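You operate a simulated robot arm through the tools that you are given. There is no shell and no other tool.

You are at the controls of a simulated robot arm. One attempt, no reset.

JOB
Clamp the work lamp in the orange bracket and light it from the grey socket.
Fine: close the bracket's lever on the lamp; plug in before you switch the socket on.

The check looks at the end state, three seconds after you hand in, the way a careful person would. Anything else that was tipped, shoved, dropped, spilled or broken makes it a failure.

ROBOT AND FRAMES
A 7-joint arm with a two-finger parallel gripper, fixed in place. Base frame: the origin is on the floor under the middle of its stand, x ahead of it, y to its left, z up. Units: m, degrees, N and s.
With the tool pointing down near the work surface it reaches from about 0.38 to 0.8 m from the base axis. Its first joint turns from -143.0 to 143.0 degrees. Payload 3 kg.
Tool frame: the origin (TCP) lies between the finger pads and is the grasp point; the fingertips stand 0.03 m ahead of it; z points along the fingers, y is the line along which they close. The gripper opens to 0.11 m. The fingers are 0.02 m wide and 0.01 m thick; the gripper's body (0.048 by 0.112 m) begins 0.055 m behind the TCP.
Orientation is that of the tool frame in the base frame, as a unit quaternion [x, y, z, w]. With the fingers straight down and closing along the base's y, the tool's x points along the base's -x, its y along +y and its z along -z.

CONTROLS
- The arm moves only by the tool drive_tool. Its arguments are lists of equal length, an entry for each row: "offset": the shift along the tool's x, y, z in units of 25 mm (1.0 is 25 mm), a list of three; "angular": the turn, a rotation vector about the tool's x, y, z in units of 6 degrees (1.0 is 6 degrees), a list of three; "hand": the gripper command, from -1 (fully open) to 1 (shut), values between in proportion. In form: {"offset": [[x, y, z], ...], "angular": [[ax, ay, az], ...], "hand": [hand, ...]}. A call has 1 to 20 rows; each row shifts and turns the commanded pose from where the row before left it, along the tool's axes as they then stand. A call with a number of a shift or a turn outside -1 to 1 is refused whole. A row lasts 0.2 s, in which the tool goes at most 0.05 m and 8.6 degrees; a call with a longer step from one row to the next is refused whole, and so is a gripper value outside its range. Where a pose cannot be reached the arm comes as near as it can. A force on the tool above 60 N (or 10 N above the force at the start of the call, whichever is more), or a blocked arm, ends the call early, and 0.2 s more pass. The fingers move at their own pace (about 0.153 m/s each) and stop on an object; they squeeze with about 22 N. The grip force told is the motor's: it shows also when the fingers shut on nothing. Time passes only in rows, and 0.2 s behind the last, so rows that do not move let the fingers close. It gives the time, the measured TCP pose, the force on the tool (base axes), the opening and the grip force at its end, in the units of the frame above (readings bear some noise), with the torque about the TCP (base axes, N m) and any sound that the robot's microphone picked up.
- Cameras (640 x 400 px; columns grow to the right, rows downward): "scene" is fixed at [0.0523, 0.6505, 1.7634]; the picture's right is [-0.80, -0.60, 0.00], its down [-0.32, 0.43, -0.84] and it looks along [0.51, -0.67, -0.54] (base axes); focal length 352 px, centre (320, 200). "wrist" rides on the gripper at [0.072, 0.017, -0.103] in the tool frame; the picture's right is [-0.23, 0.97, 0.00], its down [-0.76, -0.18, -0.62] and it looks along [-0.61, -0.14, 0.78] (tool axes); focal length 222 px, centre (320, 200). There is no depth. A picture from a camera that has moved, and an enlarged one, comes with that camera's place and axes in the base frame and with its lens.
- camera(camera): a new picture of that camera. No time passes.
- move_column(by): moves the trunk up (or, below 0, down) by that many m; the arm rides with it, the base frame stays. It gives what a move gives, with no picture.
- close_up(camera, box): a new picture of the part [left, top, right, bottom] of that camera's present view, enlarged. No time passes.
- close_job(): hands the job in; it is judged then, once.

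Nothing tells you positions but the pictures and the camera data. Unless the task says otherwise, let go and move clear before handing in.

The tools are called after ">>>" by a JSON object that holds its "api" and its "payload". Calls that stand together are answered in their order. drive_tool: Moves the arm, as the interface text tells. Its arguments: {"type":"object","properties":{"offset":{"type":"array","items":{"type":"array","items":{"type":"number"}}},"angular":{"type":"array","items":{"type":"array","items":{"type":"number"}}},"hand":{"type":"array","items":{"type":"number"}}},"required":["offset","angular","hand"]} The other tools are called the same way: move_column (by) moves the trunk up or down; camera (camera) takes a picture; close_up (camera, box) takes an enlarged picture of a part of a camera's view; close_job () hands the job in.

At the start:

```text
t: 0.0
ee_pos: [0.5058, -0.1062, 1.348]
ee_rot: [0.0, 1.0, 0.0, 0.0]
contact_force: [0.7, 0.4, -0.7]
wrist_torque: [0.0, -0.03, 0.06]
grip_width: 0.11
gripper_force: 0.0
trunk travel left (down, up): [-0.425, 0.065]
```

scene: 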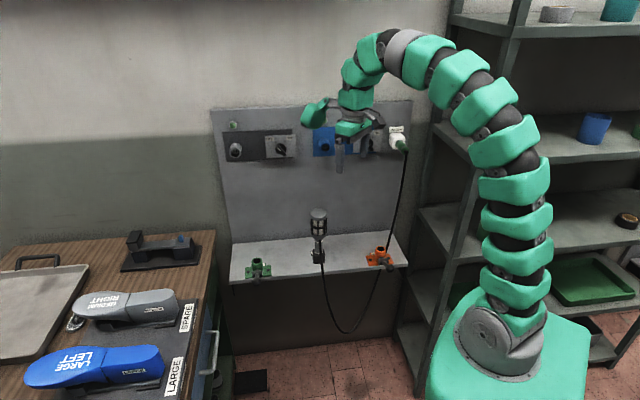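
wrist: 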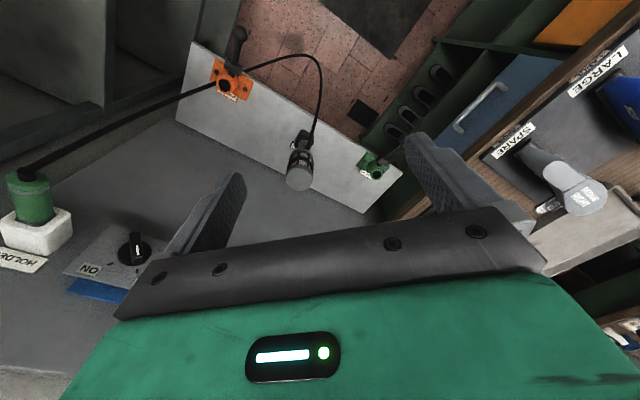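

I see a grey panel with sockets (grey ones, a blue one, a white holder with a green plug), a lamp on a shelf between a green and an orange bracket. I'll look closer before moving anything.

>>> {"api": "close_up", "payload": {"camera": "scene", "box": [200, 90, 440, 240]}}

>>> {"api": "close_up", "payload": {"camera": "scene", "box": [220, 190, 420, 315]}}

>>> {"api": "close_up", "payload": {"camera": "scene", "box": [215, 110, 315, 172]}}

>>> {"api": "close_up", "payload": {"camera": "scene", "box": [310, 110, 420, 180]}}

>>> {"api": "close_up", "payload": {"camera": "wrist", "box": [0, 150, 240, 300]}}

>>> {"api": "close_up", "payload": {"camera": "wrist", "box": [170, 20, 420, 215]}}

```text
2.67 times, centred on (320, 165) of scene
camera zoom: at [0.0523, 0.6505, 1.7634], right [-0.8, -0.6, 0.0], down [-0.32, 0.43, -0.84], along [0.51, -0.67, -0.54], focal length 937 px, centre (320, 293)
```

zoom: 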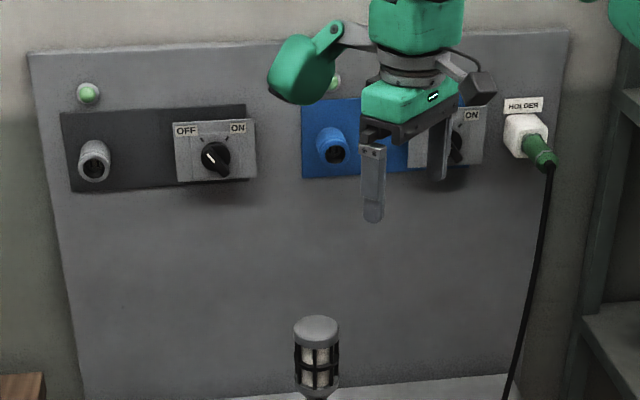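

```text
3.20 times, centred on (320, 252) of scene
camera zoom: at [0.0523, 0.6505, 1.7634], right [-0.8, -0.6, 0.0], down [-0.32, 0.43, -0.84], along [0.51, -0.67, -0.54], focal length 1125 px, centre (320, 32)
```

zoom: 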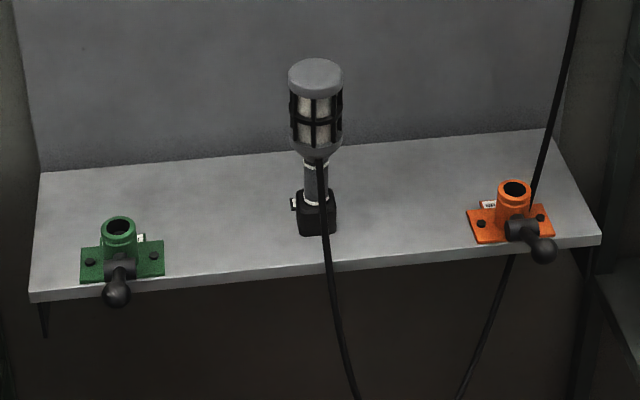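

```text
6.40 times, centred on (265, 141) of scene
camera zoom: at [0.0523, 0.6505, 1.7634], right [-0.8, -0.6, 0.0], down [-0.32, 0.43, -0.84], along [0.51, -0.67, -0.54], focal length 2249 px, centre (672, 578)
```

zoom: 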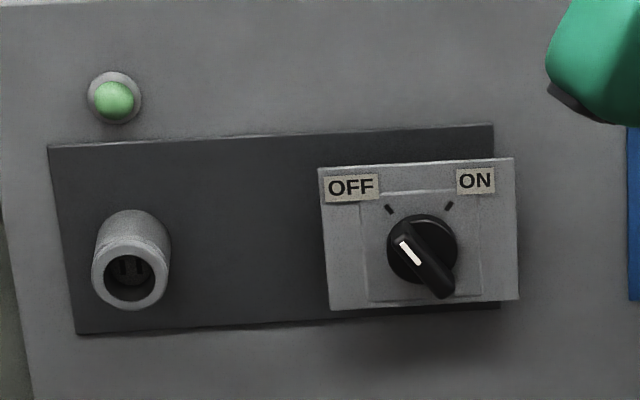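

```text
5.71 times, centred on (365, 145) of scene
camera zoom: at [0.0523, 0.6505, 1.7634], right [-0.8, -0.6, 0.0], down [-0.32, 0.43, -0.84], along [0.51, -0.67, -0.54], focal length 2008 px, centre (63, 514)
```

zoom: 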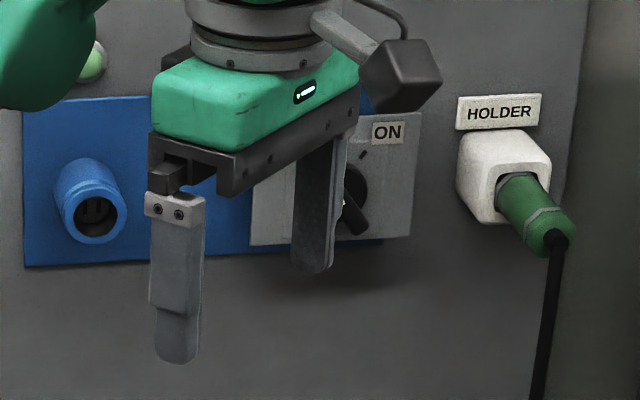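

```text
2.67 times, centred on (120, 225) of wrist
camera zoom: at [0.4337, -0.0884, 1.4522], right [0.23, 0.97, 0.0], down [0.76, -0.18, 0.62], along [0.61, -0.14, -0.78], focal length 592 px, centre (853, 133)
```

zoom: 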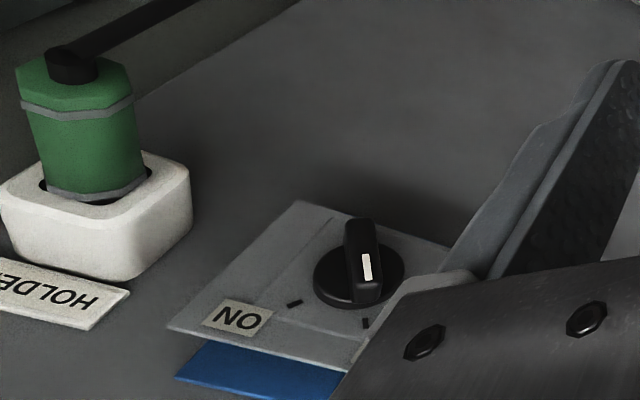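

```text
2.05 times, centred on (295, 118) of wrist
camera zoom: at [0.4337, -0.0884, 1.4522], right [0.23, 0.97, 0.0], down [0.76, -0.18, 0.62], along [0.61, -0.14, -0.78], focal length 456 px, centre (371, 369)
```

zoom: 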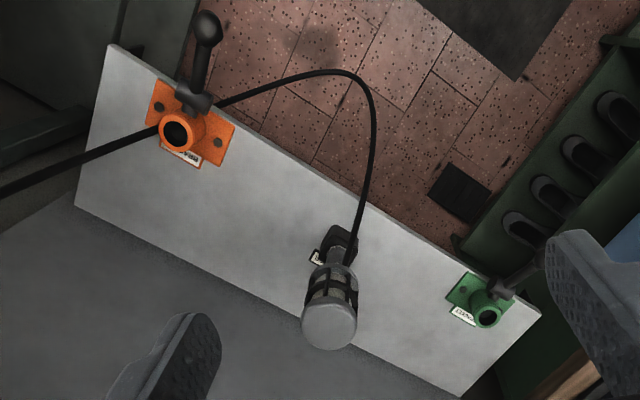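

The panel seems to be a wall facing the robot at about 45° to its right. I'll zoom in on the details of the lamp and the brackets.

>>> {"api": "close_up", "payload": {"camera": "wrist", "box": [265, 115, 345, 195]}}

>>> {"api": "close_up", "payload": {"camera": "wrist", "box": [200, 15, 300, 105]}}

>>> {"api": "close_up", "payload": {"camera": "wrist", "box": [350, 130, 430, 200]}}

>>> {"api": "close_up", "payload": {"camera": "scene", "box": [295, 200, 345, 270]}}

>>> {"api": "close_up", "payload": {"camera": "scene", "box": [355, 230, 415, 280]}}

>>> {"api": "close_up", "payload": {"camera": "scene", "box": [235, 245, 295, 295]}}

```text
5.00 times, centred on (305, 155) of wrist
camera zoom: at [0.4337, -0.0884, 1.4522], right [0.23, 0.97, 0.0], down [0.76, -0.18, 0.62], along [0.61, -0.14, -0.78], focal length 1111 px, centre (395, 425)
```

zoom: 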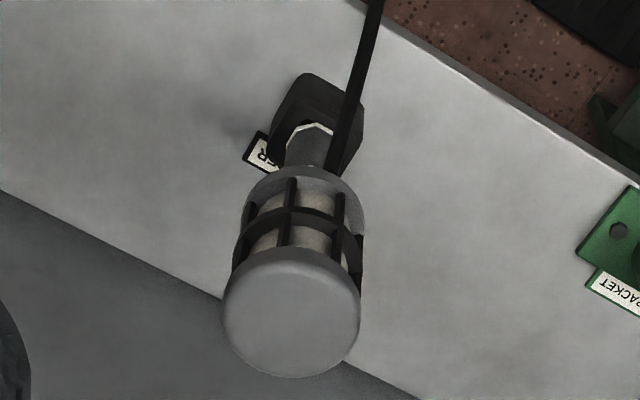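

```text
4.44 times, centred on (250, 60) of wrist
camera zoom: at [0.4337, -0.0884, 1.4522], right [0.23, 0.97, 0.0], down [0.76, -0.18, 0.62], along [0.61, -0.14, -0.78], focal length 987 px, centre (631, 822)
```

zoom: 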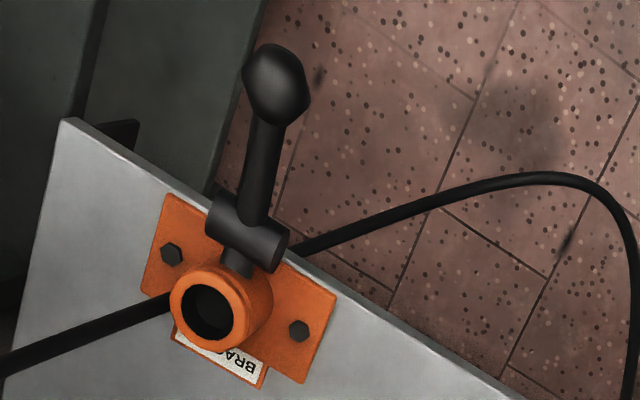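

```text
5.71 times, centred on (390, 165) of wrist
camera zoom: at [0.4337, -0.0884, 1.4522], right [0.23, 0.97, 0.0], down [0.76, -0.18, 0.62], along [0.61, -0.14, -0.78], focal length 1269 px, centre (-80, 400)
```

zoom: 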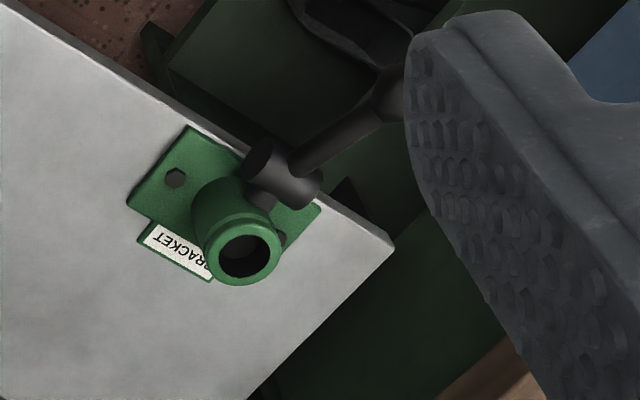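

```text
5.71 times, centred on (320, 235) of scene
camera zoom: at [0.0523, 0.6505, 1.7634], right [-0.8, -0.6, 0.0], down [-0.32, 0.43, -0.84], along [0.51, -0.67, -0.54], focal length 2008 px, centre (320, 0)
```

zoom: 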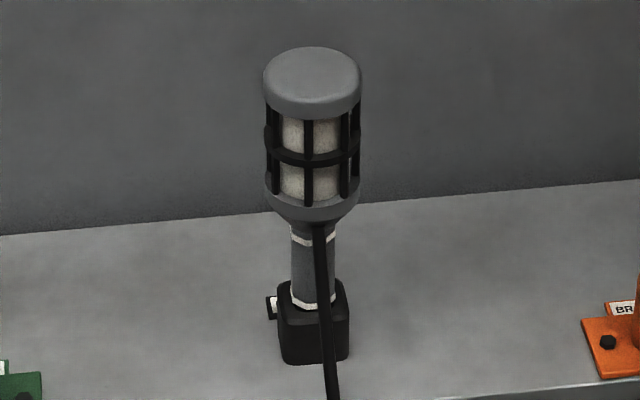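

```text
8.00 times, centred on (385, 255) of scene
camera zoom: at [0.0523, 0.6505, 1.7634], right [-0.8, -0.6, 0.0], down [-0.32, 0.43, -0.84], along [0.51, -0.67, -0.54], focal length 2812 px, centre (-200, -240)
```

zoom: 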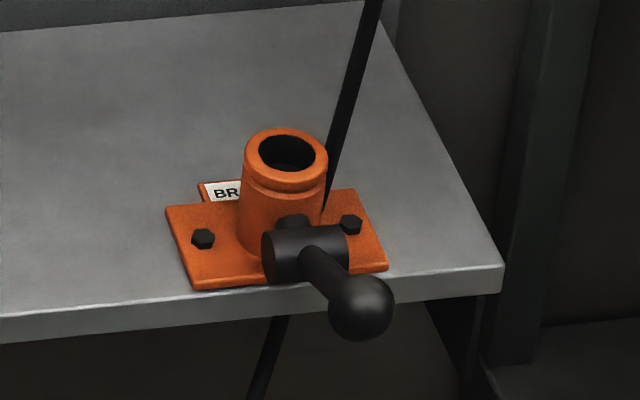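

```text
8.00 times, centred on (265, 270) of scene
camera zoom: at [0.0523, 0.6505, 1.7634], right [-0.8, -0.6, 0.0], down [-0.32, 0.43, -0.84], along [0.51, -0.67, -0.54], focal length 2812 px, centre (760, -360)
```

zoom: 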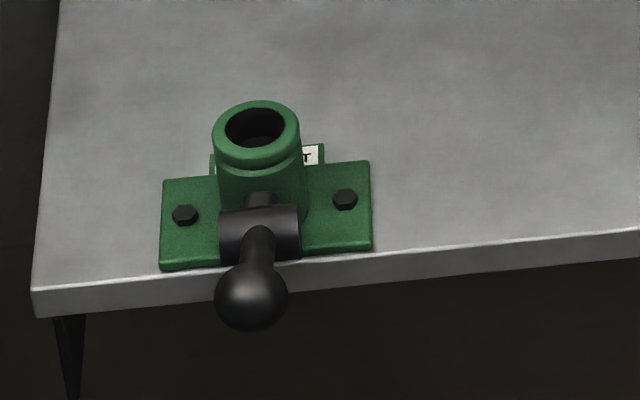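

The lamp (about x 0.70, y -0.20, top z ≈ 1.03) stands in a black holder. The orange bracket is at about (0.50, -0.34, top z 0.85) and its lever sticks out from the wall. First I'll yaw the tool to face the wall and pitch it up, to get a frontal view of the panel.

>>> {"api": "drive_tool", "payload": {"offset": [[0, 0, 0], [0, 0, 0], [0, 0, 0], [0, 0, 0], [0, 0, 0], [0, 0, 0], [0, 0, 0], [0, 0, 0]], "angular": [[0, 0, 0.9375], [0, 0, 0.9375], [0, 0, 0.9375], [0, 0, 0.9375], [0, 0, 0.9375], [0, 0, 0.9375], [0, 0, 0.9375], [0, 0, 0.9375]], "hand": [-1, -1, -1, -1, -1, -1, -1, -1]}}

```text
t: 1.8
ee_pos: [0.5055, -0.1059, 1.3492]
ee_rot: [0.383, 0.924, 0.0, 0.0]
contact_force: [-1.1, 0.2, 0.6]
wrist_torque: [-0.04, 0.0, -0.04]
grip_width: 0.1102
gripper_force: 0.0
trunk travel left (down, up): [-0.425, 0.065]
```

The yaw worked: the tool's closing axis now runs parallel to the wall. I'll take a wrist picture, then pitch up.

>>> {"api": "camera", "payload": {"camera": "wrist"}}

>>> {"api": "drive_tool", "payload": {"offset": [[0.6, 0, 0], [0.6, 0, 0], [0.6, 0, 0], [0.6, 0, 0], [0.6, 0, 0], [0.6, 0, 0], [0.6, 0, 0], [0.6, 0, 0]], "angular": [[0, -0.9375, 0], [0, -0.9375, 0], [0, -0.9375, 0], [0, -0.9375, 0], [0, -0.9375, 0], [0, -0.9375, 0], [0, -0.9375, 0], [0, -0.9375, 0]], "hand": [-1, -1, -1, -1, -1, -1, -1, -1]}}

>>> {"api": "camera", "payload": {"camera": "wrist"}}

>>> {"api": "camera", "payload": {"camera": "scene"}}

```text
taken
camera wrist: at [0.4667, -0.042, 1.4525], right [0.85, 0.53, 0.0], down [0.41, -0.66, 0.62], along [0.33, -0.53, -0.78], focal length 222 px, centre (320, 200)
```

wrist: 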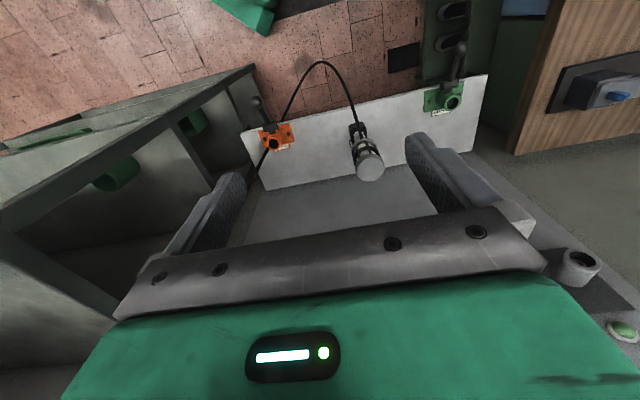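

```text
t: 3.6
ee_pos: [0.4261, -0.0288, 1.3098]
ee_rot: [0.354, 0.854, -0.146, 0.353]
contact_force: [0.1, -0.7, 0.5]
wrist_torque: [0.0, -0.02, -0.02]
grip_width: 0.1101
gripper_force: 0.1
trunk travel left (down, up): [-0.425, 0.065]
```

```text
taken
camera wrist: at [0.3507, 0.0713, 1.3323], right [0.8, 0.58, 0.16], down [-0.06, -0.19, 0.98], along [0.59, -0.79, -0.12], focal length 222 px, centre (320, 200)
```

wrist: 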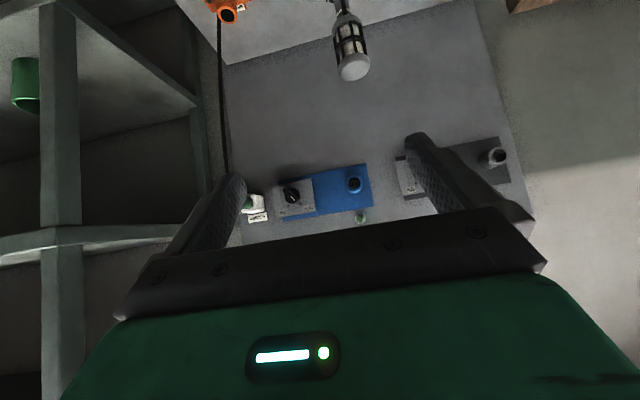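

```text
taken
```

scene: 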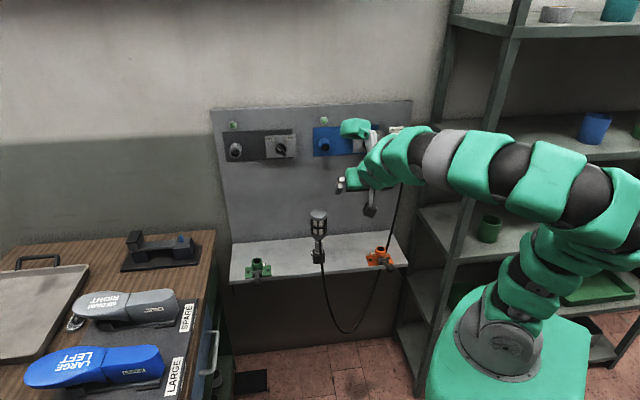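

The sockets, switches and holder are in view, upside-down from this camera. I'll shift left for a clear view of the grey socket and its switch.

>>> {"api": "drive_tool", "payload": {"offset": [[0, 1, 0], [0, 1, 0], [0, 1, 0], [0, 1, 0], [0, 1, 0], [0, 1, 0], [0, 1, 0], [0, 1, 0], [0, 1, 0]], "angular": [[0, 0, 0], [0, 0, 0], [0, 0, 0], [0, 0, 0], [0, 0, 0], [0, 0, 0], [0, 0, 0], [0, 0, 0], [0, 0, 0]], "hand": [-1, -1, -1, -1, -1, -1, -1, -1, -1]}}

>>> {"api": "camera", "payload": {"camera": "wrist"}}

```text
t: 5.6
ee_pos: [0.5868, 0.1313, 1.3127]
ee_rot: [0.353, 0.854, -0.147, 0.353]
contact_force: [-0.7, -0.3, 0.5]
wrist_torque: [-0.03, 0.0, 0.01]
grip_width: 0.1101
gripper_force: 0.1
trunk travel left (down, up): [-0.425, 0.065]
```

```text
taken
camera wrist: at [0.5115, 0.2308, 1.3345], right [0.8, 0.58, 0.16], down [-0.05, -0.2, 0.98], along [0.59, -0.79, -0.12], focal length 222 px, centre (320, 200)
```

wrist: 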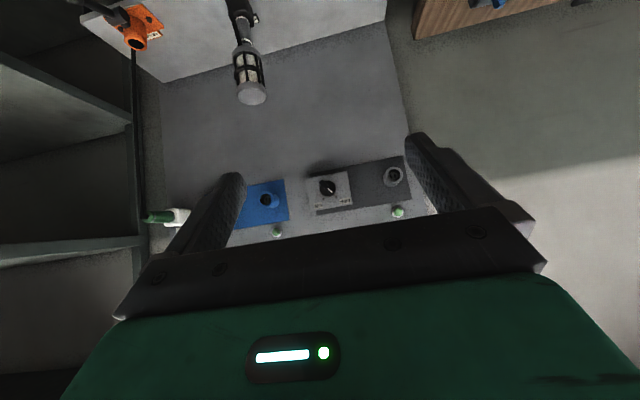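

>>> {"api": "close_up", "payload": {"camera": "wrist", "box": [300, 145, 420, 220]}}

>>> {"api": "close_up", "payload": {"camera": "wrist", "box": [375, 155, 415, 190]}}

>>> {"api": "close_up", "payload": {"camera": "wrist", "box": [135, 195, 195, 235]}}

>>> {"api": "close_up", "payload": {"camera": "wrist", "box": [70, 0, 280, 130]}}

```text
5.33 times, centred on (360, 182) of wrist
camera zoom: at [0.5115, 0.2308, 1.3345], right [0.8, 0.58, 0.16], down [-0.05, -0.2, 0.98], along [0.59, -0.79, -0.12], focal length 1185 px, centre (107, 293)
```

zoom: 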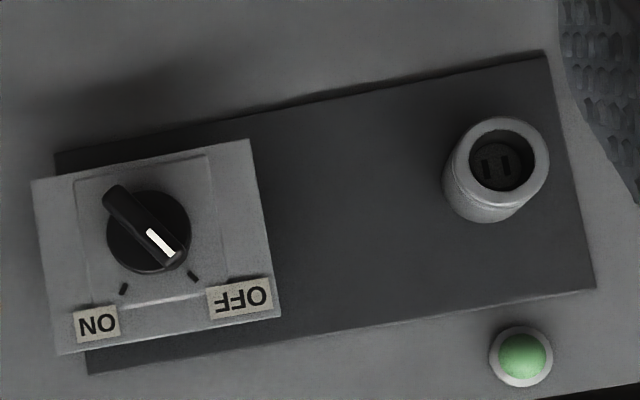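

```text
11.43 times, centred on (395, 172) of wrist
camera zoom: at [0.5115, 0.2308, 1.3345], right [0.8, 0.58, 0.16], down [-0.05, -0.2, 0.98], along [0.59, -0.79, -0.12], focal length 2538 px, centre (-537, 514)
```

zoom: 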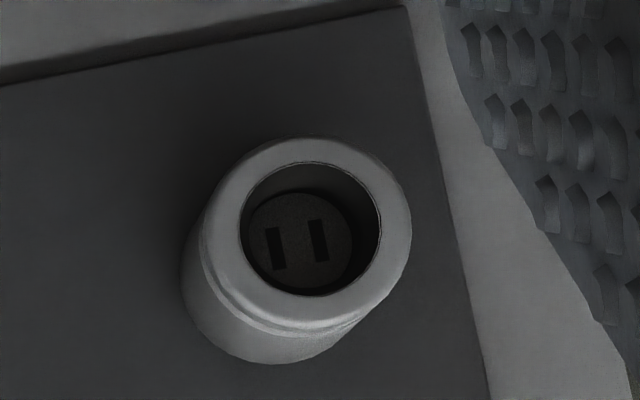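

```text
10.00 times, centred on (165, 215) of wrist
camera zoom: at [0.5115, 0.2308, 1.3345], right [0.8, 0.58, 0.16], down [-0.05, -0.2, 0.98], along [0.59, -0.79, -0.12], focal length 2221 px, centre (1870, 50)
```

zoom: 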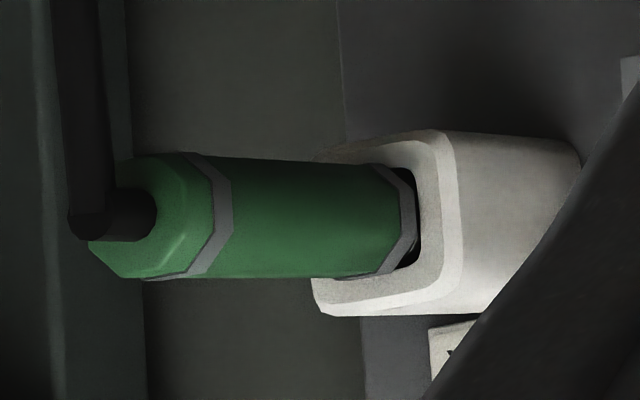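

```text
3.05 times, centred on (175, 65) of wrist
camera zoom: at [0.5115, 0.2308, 1.3345], right [0.8, 0.58, 0.16], down [-0.05, -0.2, 0.98], along [0.59, -0.79, -0.12], focal length 677 px, centre (762, 611)
```

zoom: 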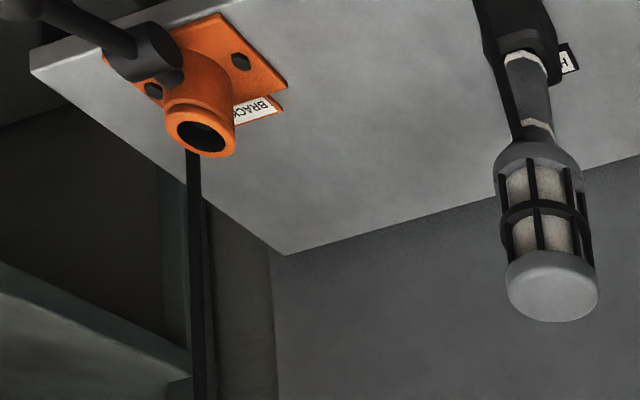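

The grey socket has two vertical slots, sits at panel height z ≈ 1.23, and its switch is at OFF. The plug juts out of the white holder with its cord hanging down. Lamp first: I'll point the tool down and go above the lamp.

>>> {"api": "drive_tool", "payload": {"offset": [[0, 0, 0], [0, 0, 0], [0, 0, 0], [0, 0, 0], [0, 0, 0], [0, 0, 0], [0, 0, 0], [0, 0, 0]], "angular": [[0, 0.9375, 0], [0, 0.9375, 0], [0, 0.9375, 0], [0, 0.9375, 0], [0, 0.9375, 0], [0, 0.9375, 0], [0, 0.9375, 0], [0, 0.9375, 0]], "hand": [-1, -1, -1, -1, -1, -1, -1, -1]}}

>>> {"api": "drive_tool", "payload": {"offset": [[-0.8, -0.483, 0.4], [-0.8, -0.483, 0.4], [-0.8, -0.483, 0.4], [-0.8, -0.483, 0.4], [-0.8, -0.483, 0.4], [-0.8, -0.483, 0.4], [-0.8, -0.483, 0.4], [-0.8, -0.483, 0.4], [-0.8, -0.483, 0.4], [-0.8, -0.483, 0.4], [-0.8, -0.483, 0.4], [-0.8, -0.483, 0.4], [-0.8, -0.483, 0.4]], "angular": [[0, 0, 0], [0, 0, 0], [0, 0, 0], [0, 0, 0], [0, 0, 0], [0, 0, 0], [0, 0, 0], [0, 0, 0], [0, 0, 0], [0, 0, 0], [0, 0, 0], [0, 0, 0], [0, 0, 0]], "hand": [-1, -1, -1, -1, -1, -1, -1, -1, -1, -1, -1, -1, -1]}}

>>> {"api": "camera", "payload": {"camera": "wrist"}}

>>> {"api": "camera", "payload": {"camera": "scene"}}

```text
t: 7.4
ee_pos: [0.5878, 0.1318, 1.308]
ee_rot: [0.382, 0.924, 0.0, -0.001]
contact_force: [-1.4, 0.8, 0.0]
wrist_torque: [-0.03, 0.01, -0.01]
grip_width: 0.1099
gripper_force: 0.1
trunk travel left (down, up): [-0.425, 0.065]
```

```text
t: 10.2
ee_pos: [0.6599, -0.1629, 1.177]
ee_rot: [0.382, 0.924, 0.0, 0.0]
contact_force: [0.2, 0.5, -0.2]
wrist_torque: [-0.02, 0.01, 0.01]
grip_width: 0.1099
gripper_force: 0.0
trunk travel left (down, up): [-0.425, 0.065]
```

```text
taken
camera wrist: at [0.6217, -0.0999, 1.2814], right [0.85, 0.53, 0.0], down [0.41, -0.66, 0.62], along [0.33, -0.53, -0.78], focal length 222 px, centre (320, 200)
```

wrist: 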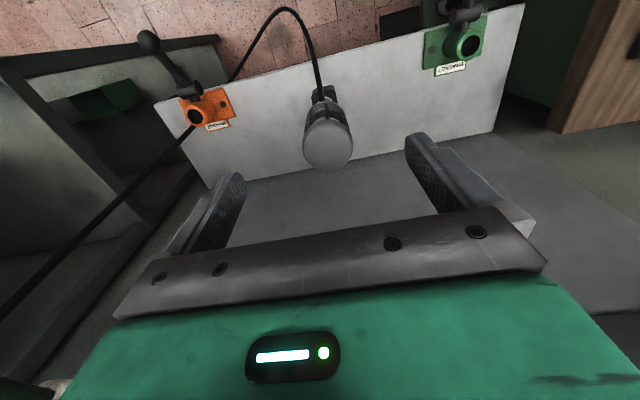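

```text
taken
```

scene: 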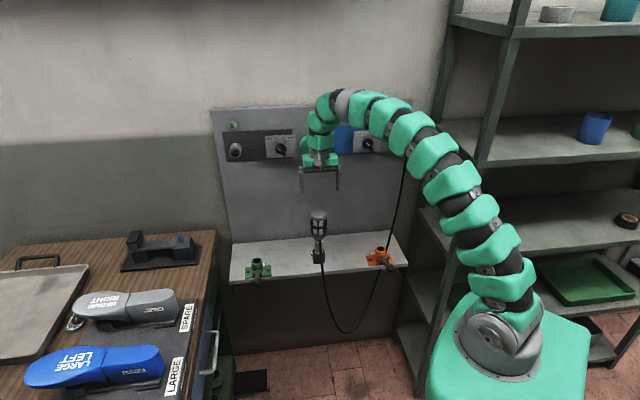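

I'm above and a bit short of the lamp. I'll zoom to measure its top and check the alignment.

>>> {"api": "close_up", "payload": {"camera": "wrist", "box": [270, 70, 390, 190]}}

>>> {"api": "close_up", "payload": {"camera": "wrist", "box": [140, 20, 260, 140]}}

>>> {"api": "close_up", "payload": {"camera": "scene", "box": [280, 140, 360, 250]}}

```text
3.33 times, centred on (330, 130) of wrist
camera zoom: at [0.6217, -0.0999, 1.2814], right [0.85, 0.53, 0.0], down [0.41, -0.66, 0.62], along [0.33, -0.53, -0.78], focal length 740 px, centre (287, 433)
```

zoom: 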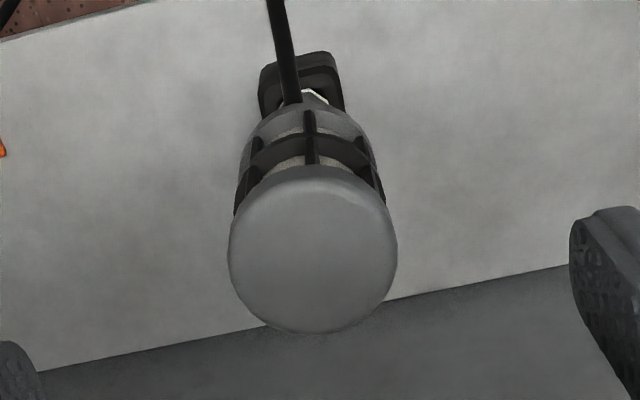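

```text
3.33 times, centred on (200, 80) of wrist
camera zoom: at [0.6217, -0.0999, 1.2814], right [0.85, 0.53, 0.0], down [0.41, -0.66, 0.62], along [0.33, -0.53, -0.78], focal length 740 px, centre (720, 600)
```

zoom: 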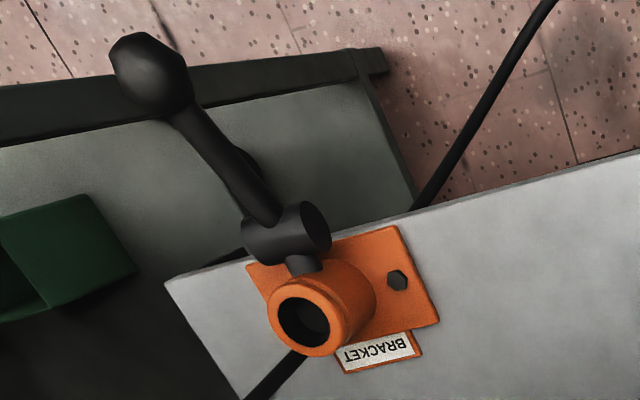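

```text
3.64 times, centred on (320, 195) of scene
camera zoom: at [0.0523, 0.6505, 1.7634], right [-0.8, -0.6, 0.0], down [-0.32, 0.43, -0.84], along [0.51, -0.67, -0.54], focal length 1278 px, centre (320, 218)
```

zoom: 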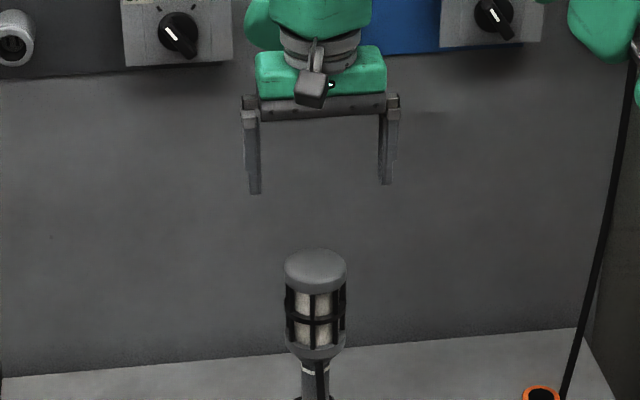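

The lamp axis comes out at u≈0.631 m into the wall, with its top at z≈1.02, and both cameras agree. I'll centre over it, descend with the gripper open, and check before closing.

>>> {"api": "drive_tool", "payload": {"offset": [[-0.66, -0.012, 0], [-0.66, -0.012, 0], [-0.66, -0.012, 0], [0, 0, 0.8], [0, 0, 0.8], [0, 0, 0.8], [0, 0, 0.8], [0, 0, 0.8]], "angular": [[0, 0, 0], [0, 0, 0], [0, 0, 0], [0, 0, 0], [0, 0, 0], [0, 0, 0], [0, 0, 0], [0, 0, 0]], "hand": [-1, -1, -1, -1, -1, -1, -1, -1]}}

>>> {"api": "camera", "payload": {"camera": "wrist"}}

>>> {"api": "close_up", "payload": {"camera": "scene", "box": [280, 160, 360, 250]}}

```text
t: 11.6
ee_pos: [0.6987, -0.1938, 1.1318]
ee_rot: [0.376, 0.927, -0.001, 0.008]
contact_force: [-0.1, 1.3, 0.4]
wrist_torque: [-0.14, 0.05, 0.05]
grip_width: 0.1099
gripper_force: 0.1
trunk travel left (down, up): [-0.425, 0.065]
stopped in row 6: the force on the tool passed its limit at 67 N (the readings are from after the stop); the commanded pose is now the measured one
```

```text
taken
camera wrist: at [0.6575, -0.1307, 1.2337], right [0.84, 0.54, 0.01], down [0.41, -0.65, 0.63], along [0.35, -0.53, -0.77], focal length 222 px, centre (320, 200)
```

wrist: 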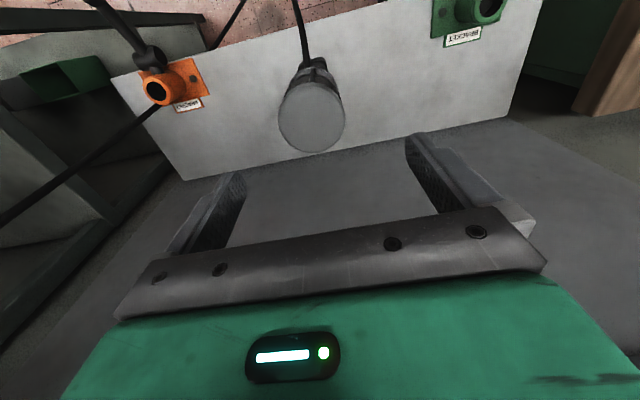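

```text
4.44 times, centred on (320, 205) of scene
camera zoom: at [0.0523, 0.6505, 1.7634], right [-0.8, -0.6, 0.0], down [-0.32, 0.43, -0.84], along [0.51, -0.67, -0.54], focal length 1562 px, centre (320, 178)
```

zoom: 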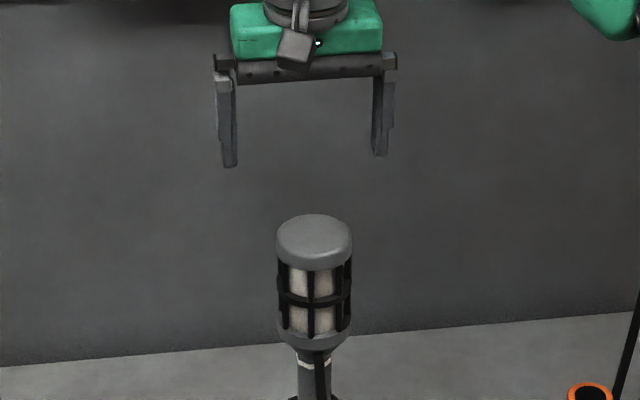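

The arm stopped on a 67 N contact well above the lamp, so probably some part of the wrist touched the panel's fittings. I'll look before moving.

>>> {"api": "camera", "payload": {"camera": "scene"}}

>>> {"api": "close_up", "payload": {"camera": "scene", "box": [270, 80, 430, 190]}}

```text
taken
```

scene: 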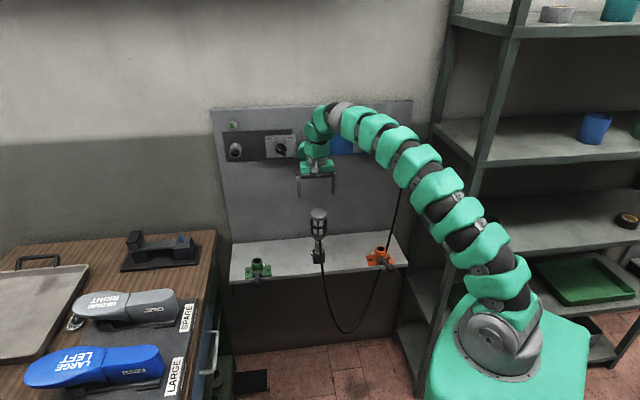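

```text
3.64 times, centred on (350, 135) of scene
camera zoom: at [0.0523, 0.6505, 1.7634], right [-0.8, -0.6, 0.0], down [-0.32, 0.43, -0.84], along [0.51, -0.67, -0.54], focal length 1278 px, centre (211, 436)
```

zoom: 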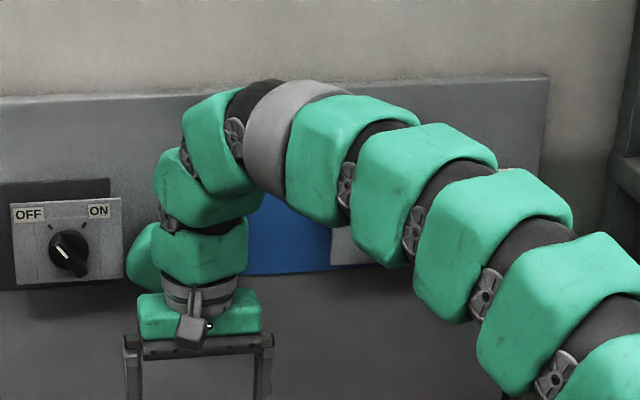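

A wrist link bumped panel hardware (probably the blue socket) because of the wall's nearness. I'll back off up and away from the wall, check nothing was disturbed, and then approach the lamp with the tool tilted 45°, so the wrist stays clear.

>>> {"api": "drive_tool", "payload": {"offset": [[0, 0, -0.5], [0, 0, -0.8], [0.5, 0, -0.5], [1, 0, 0], [1, 0, 0], [1, 0, 0], [1, 0, 0], [1, 0, 0], [1, 0, 0], [1, 0, 0]], "angular": [[0, 0, 0], [0, 0, 0], [0, 0, 0], [0, 0, 0], [0, 0, 0], [0, 0, 0], [0, 0, 0], [0, 0, 0], [0, 0, 0], [0, 0, 0]], "hand": [-1, -1, -1, -1, -1, -1, -1, -1, -1, -1]}}

>>> {"api": "close_up", "payload": {"camera": "scene", "box": [205, 90, 415, 220]}}

```text
t: 13.8
ee_pos: [0.5619, -0.0634, 1.1723]
ee_rot: [0.377, 0.926, 0.0, 0.007]
contact_force: [0.8, -0.8, 0.2]
wrist_torque: [0.06, 0.0, -0.02]
grip_width: 0.11
gripper_force: 0.1
trunk travel left (down, up): [-0.425, 0.065]
```

```text
3.05 times, centred on (310, 155) of scene
camera zoom: at [0.0523, 0.6505, 1.7634], right [-0.8, -0.6, 0.0], down [-0.32, 0.43, -0.84], along [0.51, -0.67, -0.54], focal length 1071 px, centre (350, 337)
```

zoom: 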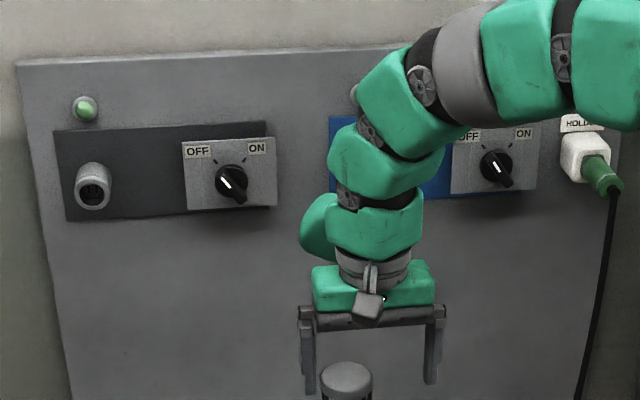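

Nothing was disturbed; both switches are still at OFF. Now I'll tilt the tool 45° toward the wall and line up for a diagonal approach to the lamp head.

>>> {"api": "drive_tool", "payload": {"offset": [[0, 0, 0], [0, 0, 0], [0, 0, 0], [0, 0, 0], [0, 0, 0], [0, 0, 0], [0, 0, 0], [0, 0, 0], [0, 0, 0]], "angular": [[0.05, 0.12, 0.117], [0, -0.9375, 0], [0, -0.9375, 0], [0, -0.9375, 0], [0, -0.9375, 0], [0, -0.9375, 0], [0, -0.9375, 0], [0, -0.9375, 0], [0, -0.9375, 0]], "hand": [-1, -1, -1, -1, -1, -1, -1, -1, -1]}}

>>> {"api": "camera", "payload": {"camera": "wrist"}}

>>> {"api": "camera", "payload": {"camera": "scene"}}

```text
t: 15.8
ee_pos: [0.5627, -0.0646, 1.1743]
ee_rot: [0.354, 0.852, -0.147, 0.356]
contact_force: [-1.1, -1.0, -0.3]
wrist_torque: [0.04, 0.02, 0.01]
grip_width: 0.1098
gripper_force: 0.0
trunk travel left (down, up): [-0.425, 0.065]
```

```text
taken
camera wrist: at [0.4873, 0.0348, 1.1958], right [0.8, 0.57, 0.16], down [-0.06, -0.19, 0.98], along [0.59, -0.79, -0.12], focal length 222 px, centre (320, 200)
```

wrist: 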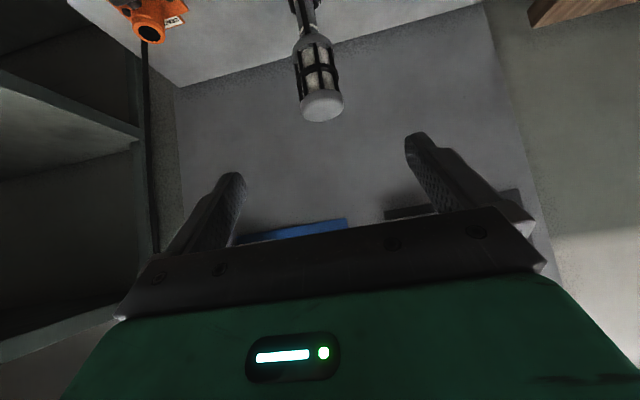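

```text
taken
```

scene: 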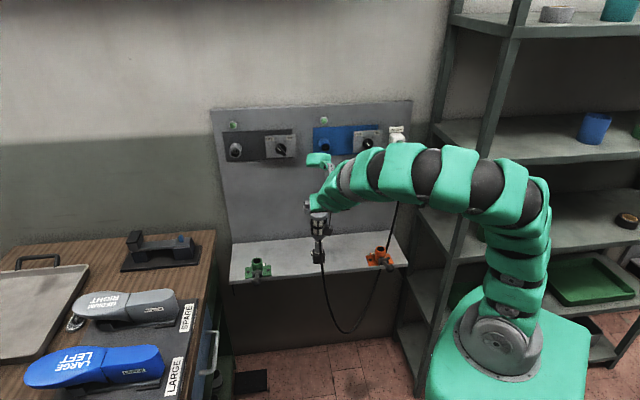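

The lamp lies on the tool axis plane, dead centre in the wrist view. I'll advance along the tool axis 0.2 m, then check.

>>> {"api": "drive_tool", "payload": {"offset": [[0, -0.01, 1], [0, -0.01, 1], [0, -0.01, 1], [0, -0.01, 1], [0, -0.01, 1], [0, -0.01, 1], [0, -0.01, 1]], "angular": [[0, 0, 0], [0, 0, 0], [0, 0, 0], [0, 0, 0], [0, 0, 0], [0, 0, 0], [0, 0, 0]], "hand": [-1, -1, -1, -1, -1, -1, -1]}}

>>> {"api": "camera", "payload": {"camera": "wrist"}}

>>> {"api": "close_up", "payload": {"camera": "scene", "box": [260, 140, 400, 280]}}

```text
t: 17.4
ee_pos: [0.6504, -0.1514, 1.0514]
ee_rot: [0.353, 0.853, -0.146, 0.355]
contact_force: [-1.0, -0.3, 0.9]
wrist_torque: [0.01, 0.02, 0.02]
grip_width: 0.1102
gripper_force: 0.1
trunk travel left (down, up): [-0.425, 0.065]
```

```text
taken
camera wrist: at [0.576, -0.0523, 1.0731], right [0.8, 0.58, 0.16], down [-0.06, -0.19, 0.98], along [0.6, -0.79, -0.12], focal length 222 px, centre (320, 200)
```

wrist: 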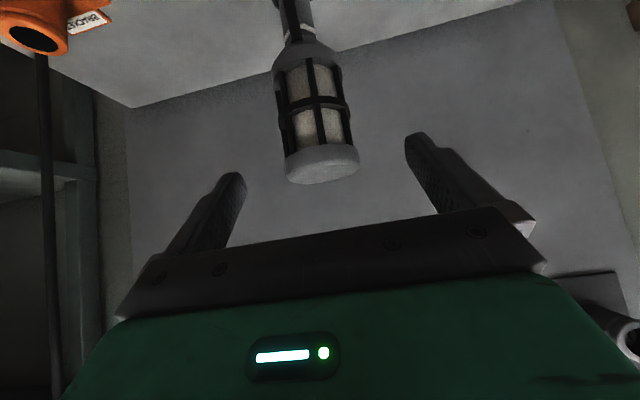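

```text
2.86 times, centred on (330, 210) of scene
camera zoom: at [0.0523, 0.6505, 1.7634], right [-0.8, -0.6, 0.0], down [-0.32, 0.43, -0.84], along [0.51, -0.67, -0.54], focal length 1004 px, centre (291, 171)
```

zoom: 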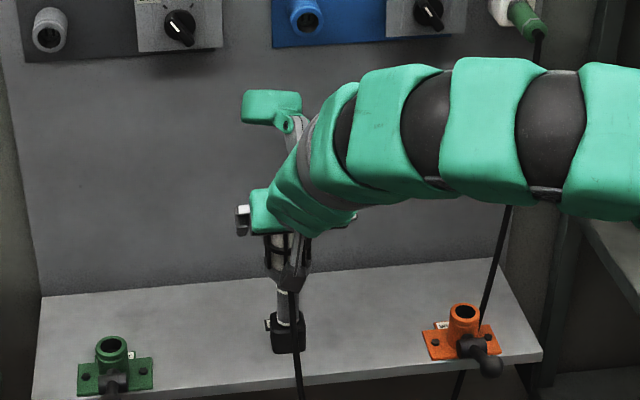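

The fingers straddle the lamp's line cleanly. I'll steepen the tool to 30° off vertical, so the pads bear on both the cap and the cage ring, then move in to the grasp point.

>>> {"api": "drive_tool", "payload": {"offset": [[0, 0, 0], [0, 0, 0], [0, 0, 0], [-0.2875, -0.023, 0.78], [-0.2875, -0.023, 0.78], [-0.2875, -0.023, 0.78], [-0.2875, -0.023, 0.78]], "angular": [[0, 0.8333, 0], [0, 0.8333, 0], [0, 0.8333, 0], [0, 0, 0], [0, 0, 0], [0, 0, 0], [0, 0, 0]], "hand": [-1, -1, -1, -1, -1, -1, -1]}}

>>> {"api": "camera", "payload": {"camera": "wrist"}}

>>> {"api": "close_up", "payload": {"camera": "scene", "box": [270, 150, 370, 280]}}

```text
t: 19.0
ee_pos: [0.6927, -0.1995, 0.9945]
ee_rot: [0.37, 0.892, -0.099, 0.24]
contact_force: [-0.4, 0.4, -0.1]
wrist_torque: [0.01, 0.01, -0.02]
grip_width: 0.11
gripper_force: 0.1
trunk travel left (down, up): [-0.425, 0.065]
```

```text
taken
camera wrist: at [0.625, -0.1061, 1.0482], right [0.83, 0.55, 0.11], down [0.12, -0.37, 0.92], along [0.55, -0.75, -0.37], focal length 222 px, centre (320, 200)
```

wrist: 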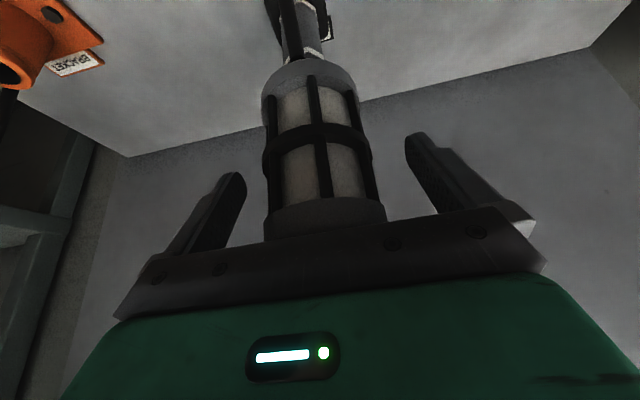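

```text
3.08 times, centred on (320, 215) of scene
camera zoom: at [0.0523, 0.6505, 1.7634], right [-0.8, -0.6, 0.0], down [-0.32, 0.43, -0.84], along [0.51, -0.67, -0.54], focal length 1081 px, centre (320, 154)
```

zoom: 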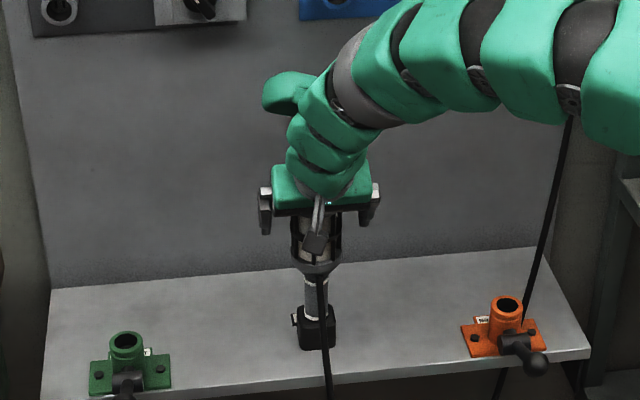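

The tool is centred on the lamp head at u=0.631, v=0.349, z=0.995. Closing the gripper now.

>>> {"api": "drive_tool", "payload": {"offset": [[0, 0, 0], [0, 0, 0], [0, 0, 0], [0, 0, 0]], "angular": [[0, 0, 0], [0, 0, 0], [0, 0, 0], [0, 0, 0]], "hand": [-0.2, 0.2, 1, 1]}}

>>> {"api": "camera", "payload": {"camera": "wrist"}}

```text
t: 20.0
ee_pos: [0.6936, -0.1993, 0.996]
ee_rot: [0.369, 0.893, -0.098, 0.24]
contact_force: [3.1, 0.2, -1.2]
wrist_torque: [-0.31, -0.13, 0.09]
grip_width: 0.0635
gripper_force: 21.8
trunk travel left (down, up): [-0.425, 0.065]
```

```text
taken
camera wrist: at [0.6255, -0.1061, 1.0484], right [0.83, 0.55, 0.11], down [0.12, -0.37, 0.92], along [0.55, -0.75, -0.37], focal length 222 px, centre (320, 200)
```

wrist: 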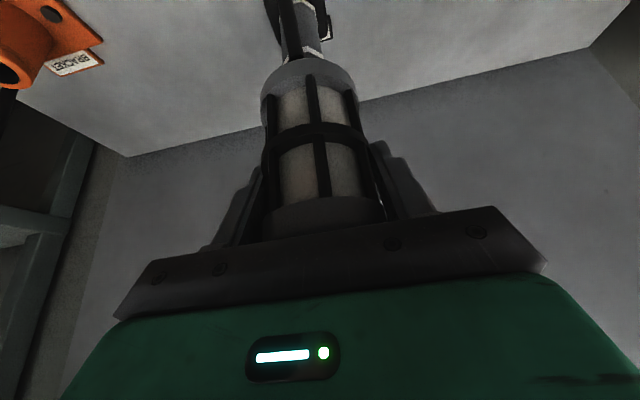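

Gripped at 63.5 mm. Lifting the lamp straight up out of its holder.

>>> {"api": "drive_tool", "payload": {"offset": [[-0.25, 0, -0.433], [-0.4, 0, -0.693], [-0.4, 0, -0.693], [-0.4, 0, -0.693], [-0.4, 0, -0.693], [-0.4, 0, -0.693], [-0.4, 0, -0.693]], "angular": [[0, 0, 0], [0, 0, 0], [0, 0, 0], [0, 0, 0], [0, 0, 0], [0, 0, 0], [0, 0, 0]], "hand": [1, 1, 1, 1, 1, 1, 1]}}

>>> {"api": "camera", "payload": {"camera": "wrist"}}

>>> {"api": "close_up", "payload": {"camera": "scene", "box": [230, 120, 430, 300]}}

```text
t: 21.6
ee_pos: [0.6916, -0.1996, 1.1296]
ee_rot: [0.37, 0.892, -0.099, 0.24]
contact_force: [-0.3, 0.4, -3.6]
wrist_torque: [-0.03, 0.04, -0.03]
grip_width: 0.0634
gripper_force: 22.1
trunk travel left (down, up): [-0.425, 0.065]
```

```text
taken
camera wrist: at [0.6239, -0.1072, 1.1828], right [0.83, 0.55, 0.11], down [0.12, -0.37, 0.92], along [0.55, -0.75, -0.37], focal length 222 px, centre (320, 200)
```

wrist: 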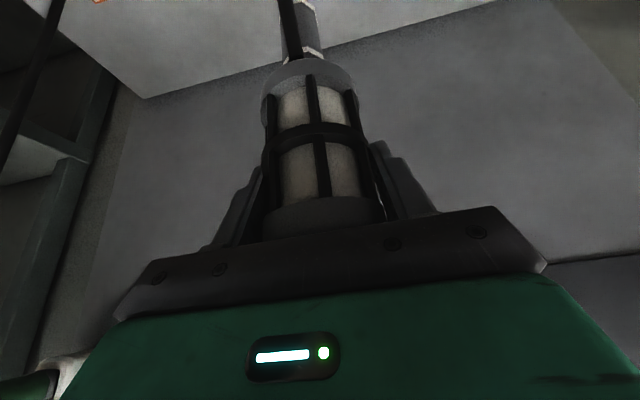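

```text
2.22 times, centred on (330, 210) of scene
camera zoom: at [0.0523, 0.6505, 1.7634], right [-0.8, -0.6, 0.0], down [-0.32, 0.43, -0.84], along [0.51, -0.67, -0.54], focal length 781 px, centre (298, 178)
```

zoom: 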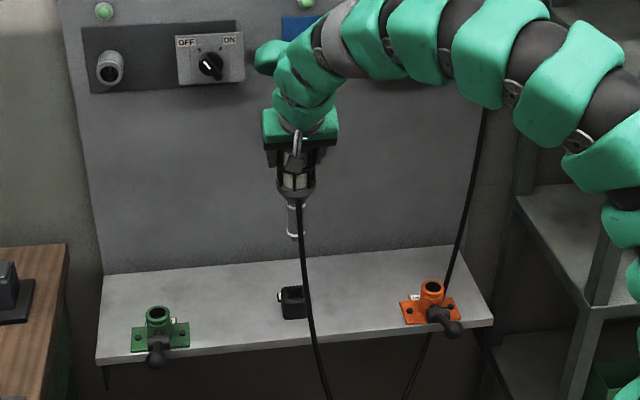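

The lamp is out of its holder and hanging straight. I'll zoom to measure the handle's lower end and the cord.

>>> {"api": "close_up", "payload": {"camera": "scene", "box": [295, 180, 345, 240]}}

>>> {"api": "close_up", "payload": {"camera": "scene", "box": [300, 240, 420, 290]}}

>>> {"api": "close_up", "payload": {"camera": "wrist", "box": [240, 0, 400, 100]}}

```text
6.67 times, centred on (320, 210) of scene
camera zoom: at [0.0523, 0.6505, 1.7634], right [-0.8, -0.6, 0.0], down [-0.32, 0.43, -0.84], along [0.51, -0.67, -0.54], focal length 2343 px, centre (320, 133)
```

zoom: 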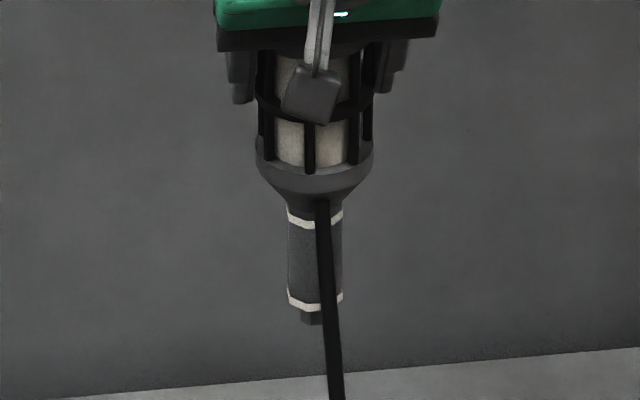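

```text
5.33 times, centred on (360, 265) of scene
camera zoom: at [0.0523, 0.6505, 1.7634], right [-0.8, -0.6, 0.0], down [-0.32, 0.43, -0.84], along [0.51, -0.67, -0.54], focal length 1874 px, centre (107, -147)
```

zoom: 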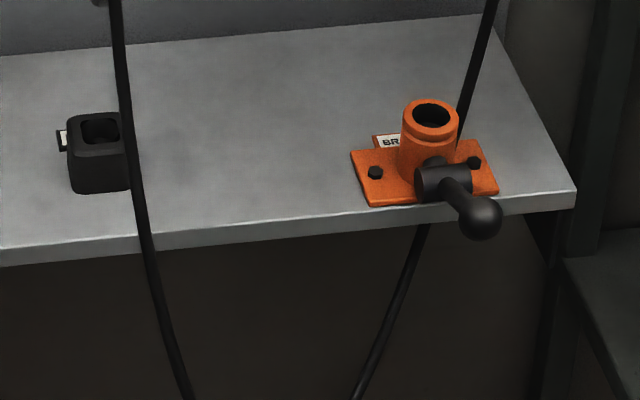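

```text
4.00 times, centred on (320, 50) of wrist
camera zoom: at [0.6239, -0.1072, 1.1828], right [0.83, 0.55, 0.11], down [0.12, -0.37, 0.92], along [0.55, -0.75, -0.37], focal length 888 px, centre (320, 800)
```

zoom: 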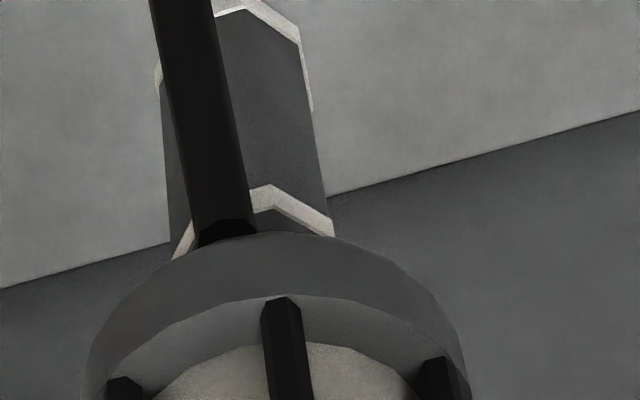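

Before inserting I need to compare the handle's lower end with the bracket's bore, so I'll zoom hard on both.

>>> {"api": "close_up", "payload": {"camera": "scene", "box": [308, 218, 332, 236]}}

>>> {"api": "close_up", "payload": {"camera": "scene", "box": [364, 242, 400, 272]}}

>>> {"api": "close_up", "payload": {"camera": "scene", "box": [305, 255, 335, 280]}}

```text
16.00 times, centred on (320, 227) of scene
camera zoom: at [0.0523, 0.6505, 1.7634], right [-0.8, -0.6, 0.0], down [-0.32, 0.43, -0.84], along [0.51, -0.67, -0.54], focal length 5623 px, centre (320, -232)
```

zoom: 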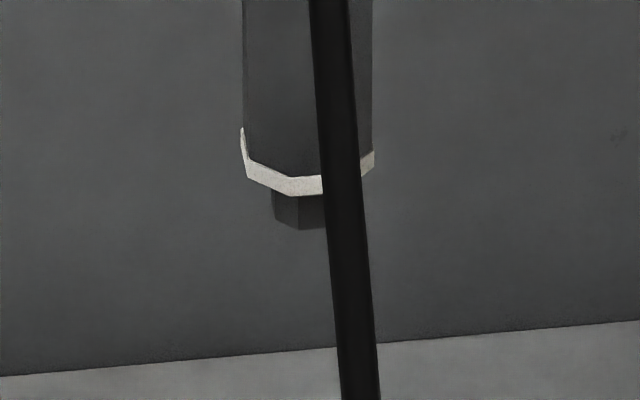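

```text
13.33 times, centred on (382, 257) of scene
camera zoom: at [0.0523, 0.6505, 1.7634], right [-0.8, -0.6, 0.0], down [-0.32, 0.43, -0.84], along [0.51, -0.67, -0.54], focal length 4686 px, centre (-507, -560)
```

zoom: 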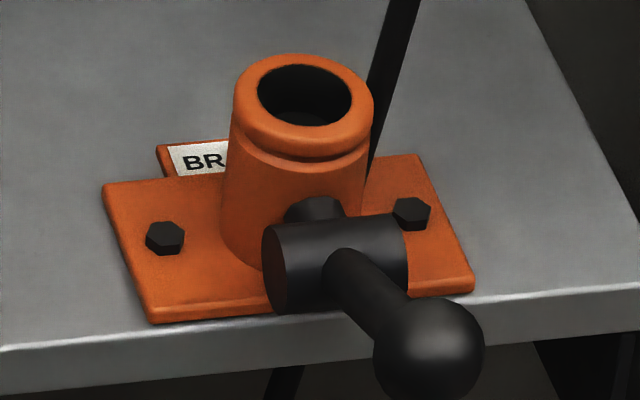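

```text
16.00 times, centred on (320, 268) of scene
camera zoom: at [0.0523, 0.6505, 1.7634], right [-0.8, -0.6, 0.0], down [-0.32, 0.43, -0.84], along [0.51, -0.67, -0.54], focal length 5623 px, centre (320, -880)
```

zoom: 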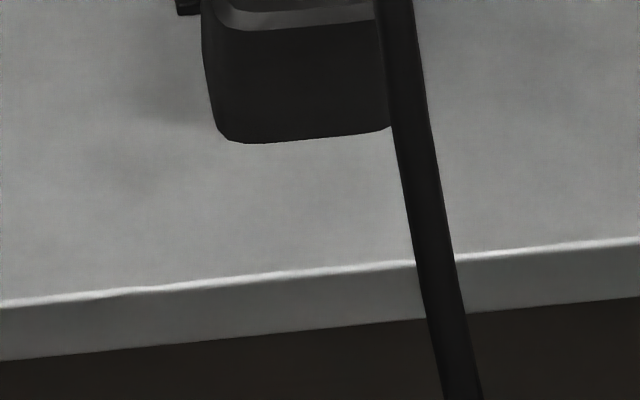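

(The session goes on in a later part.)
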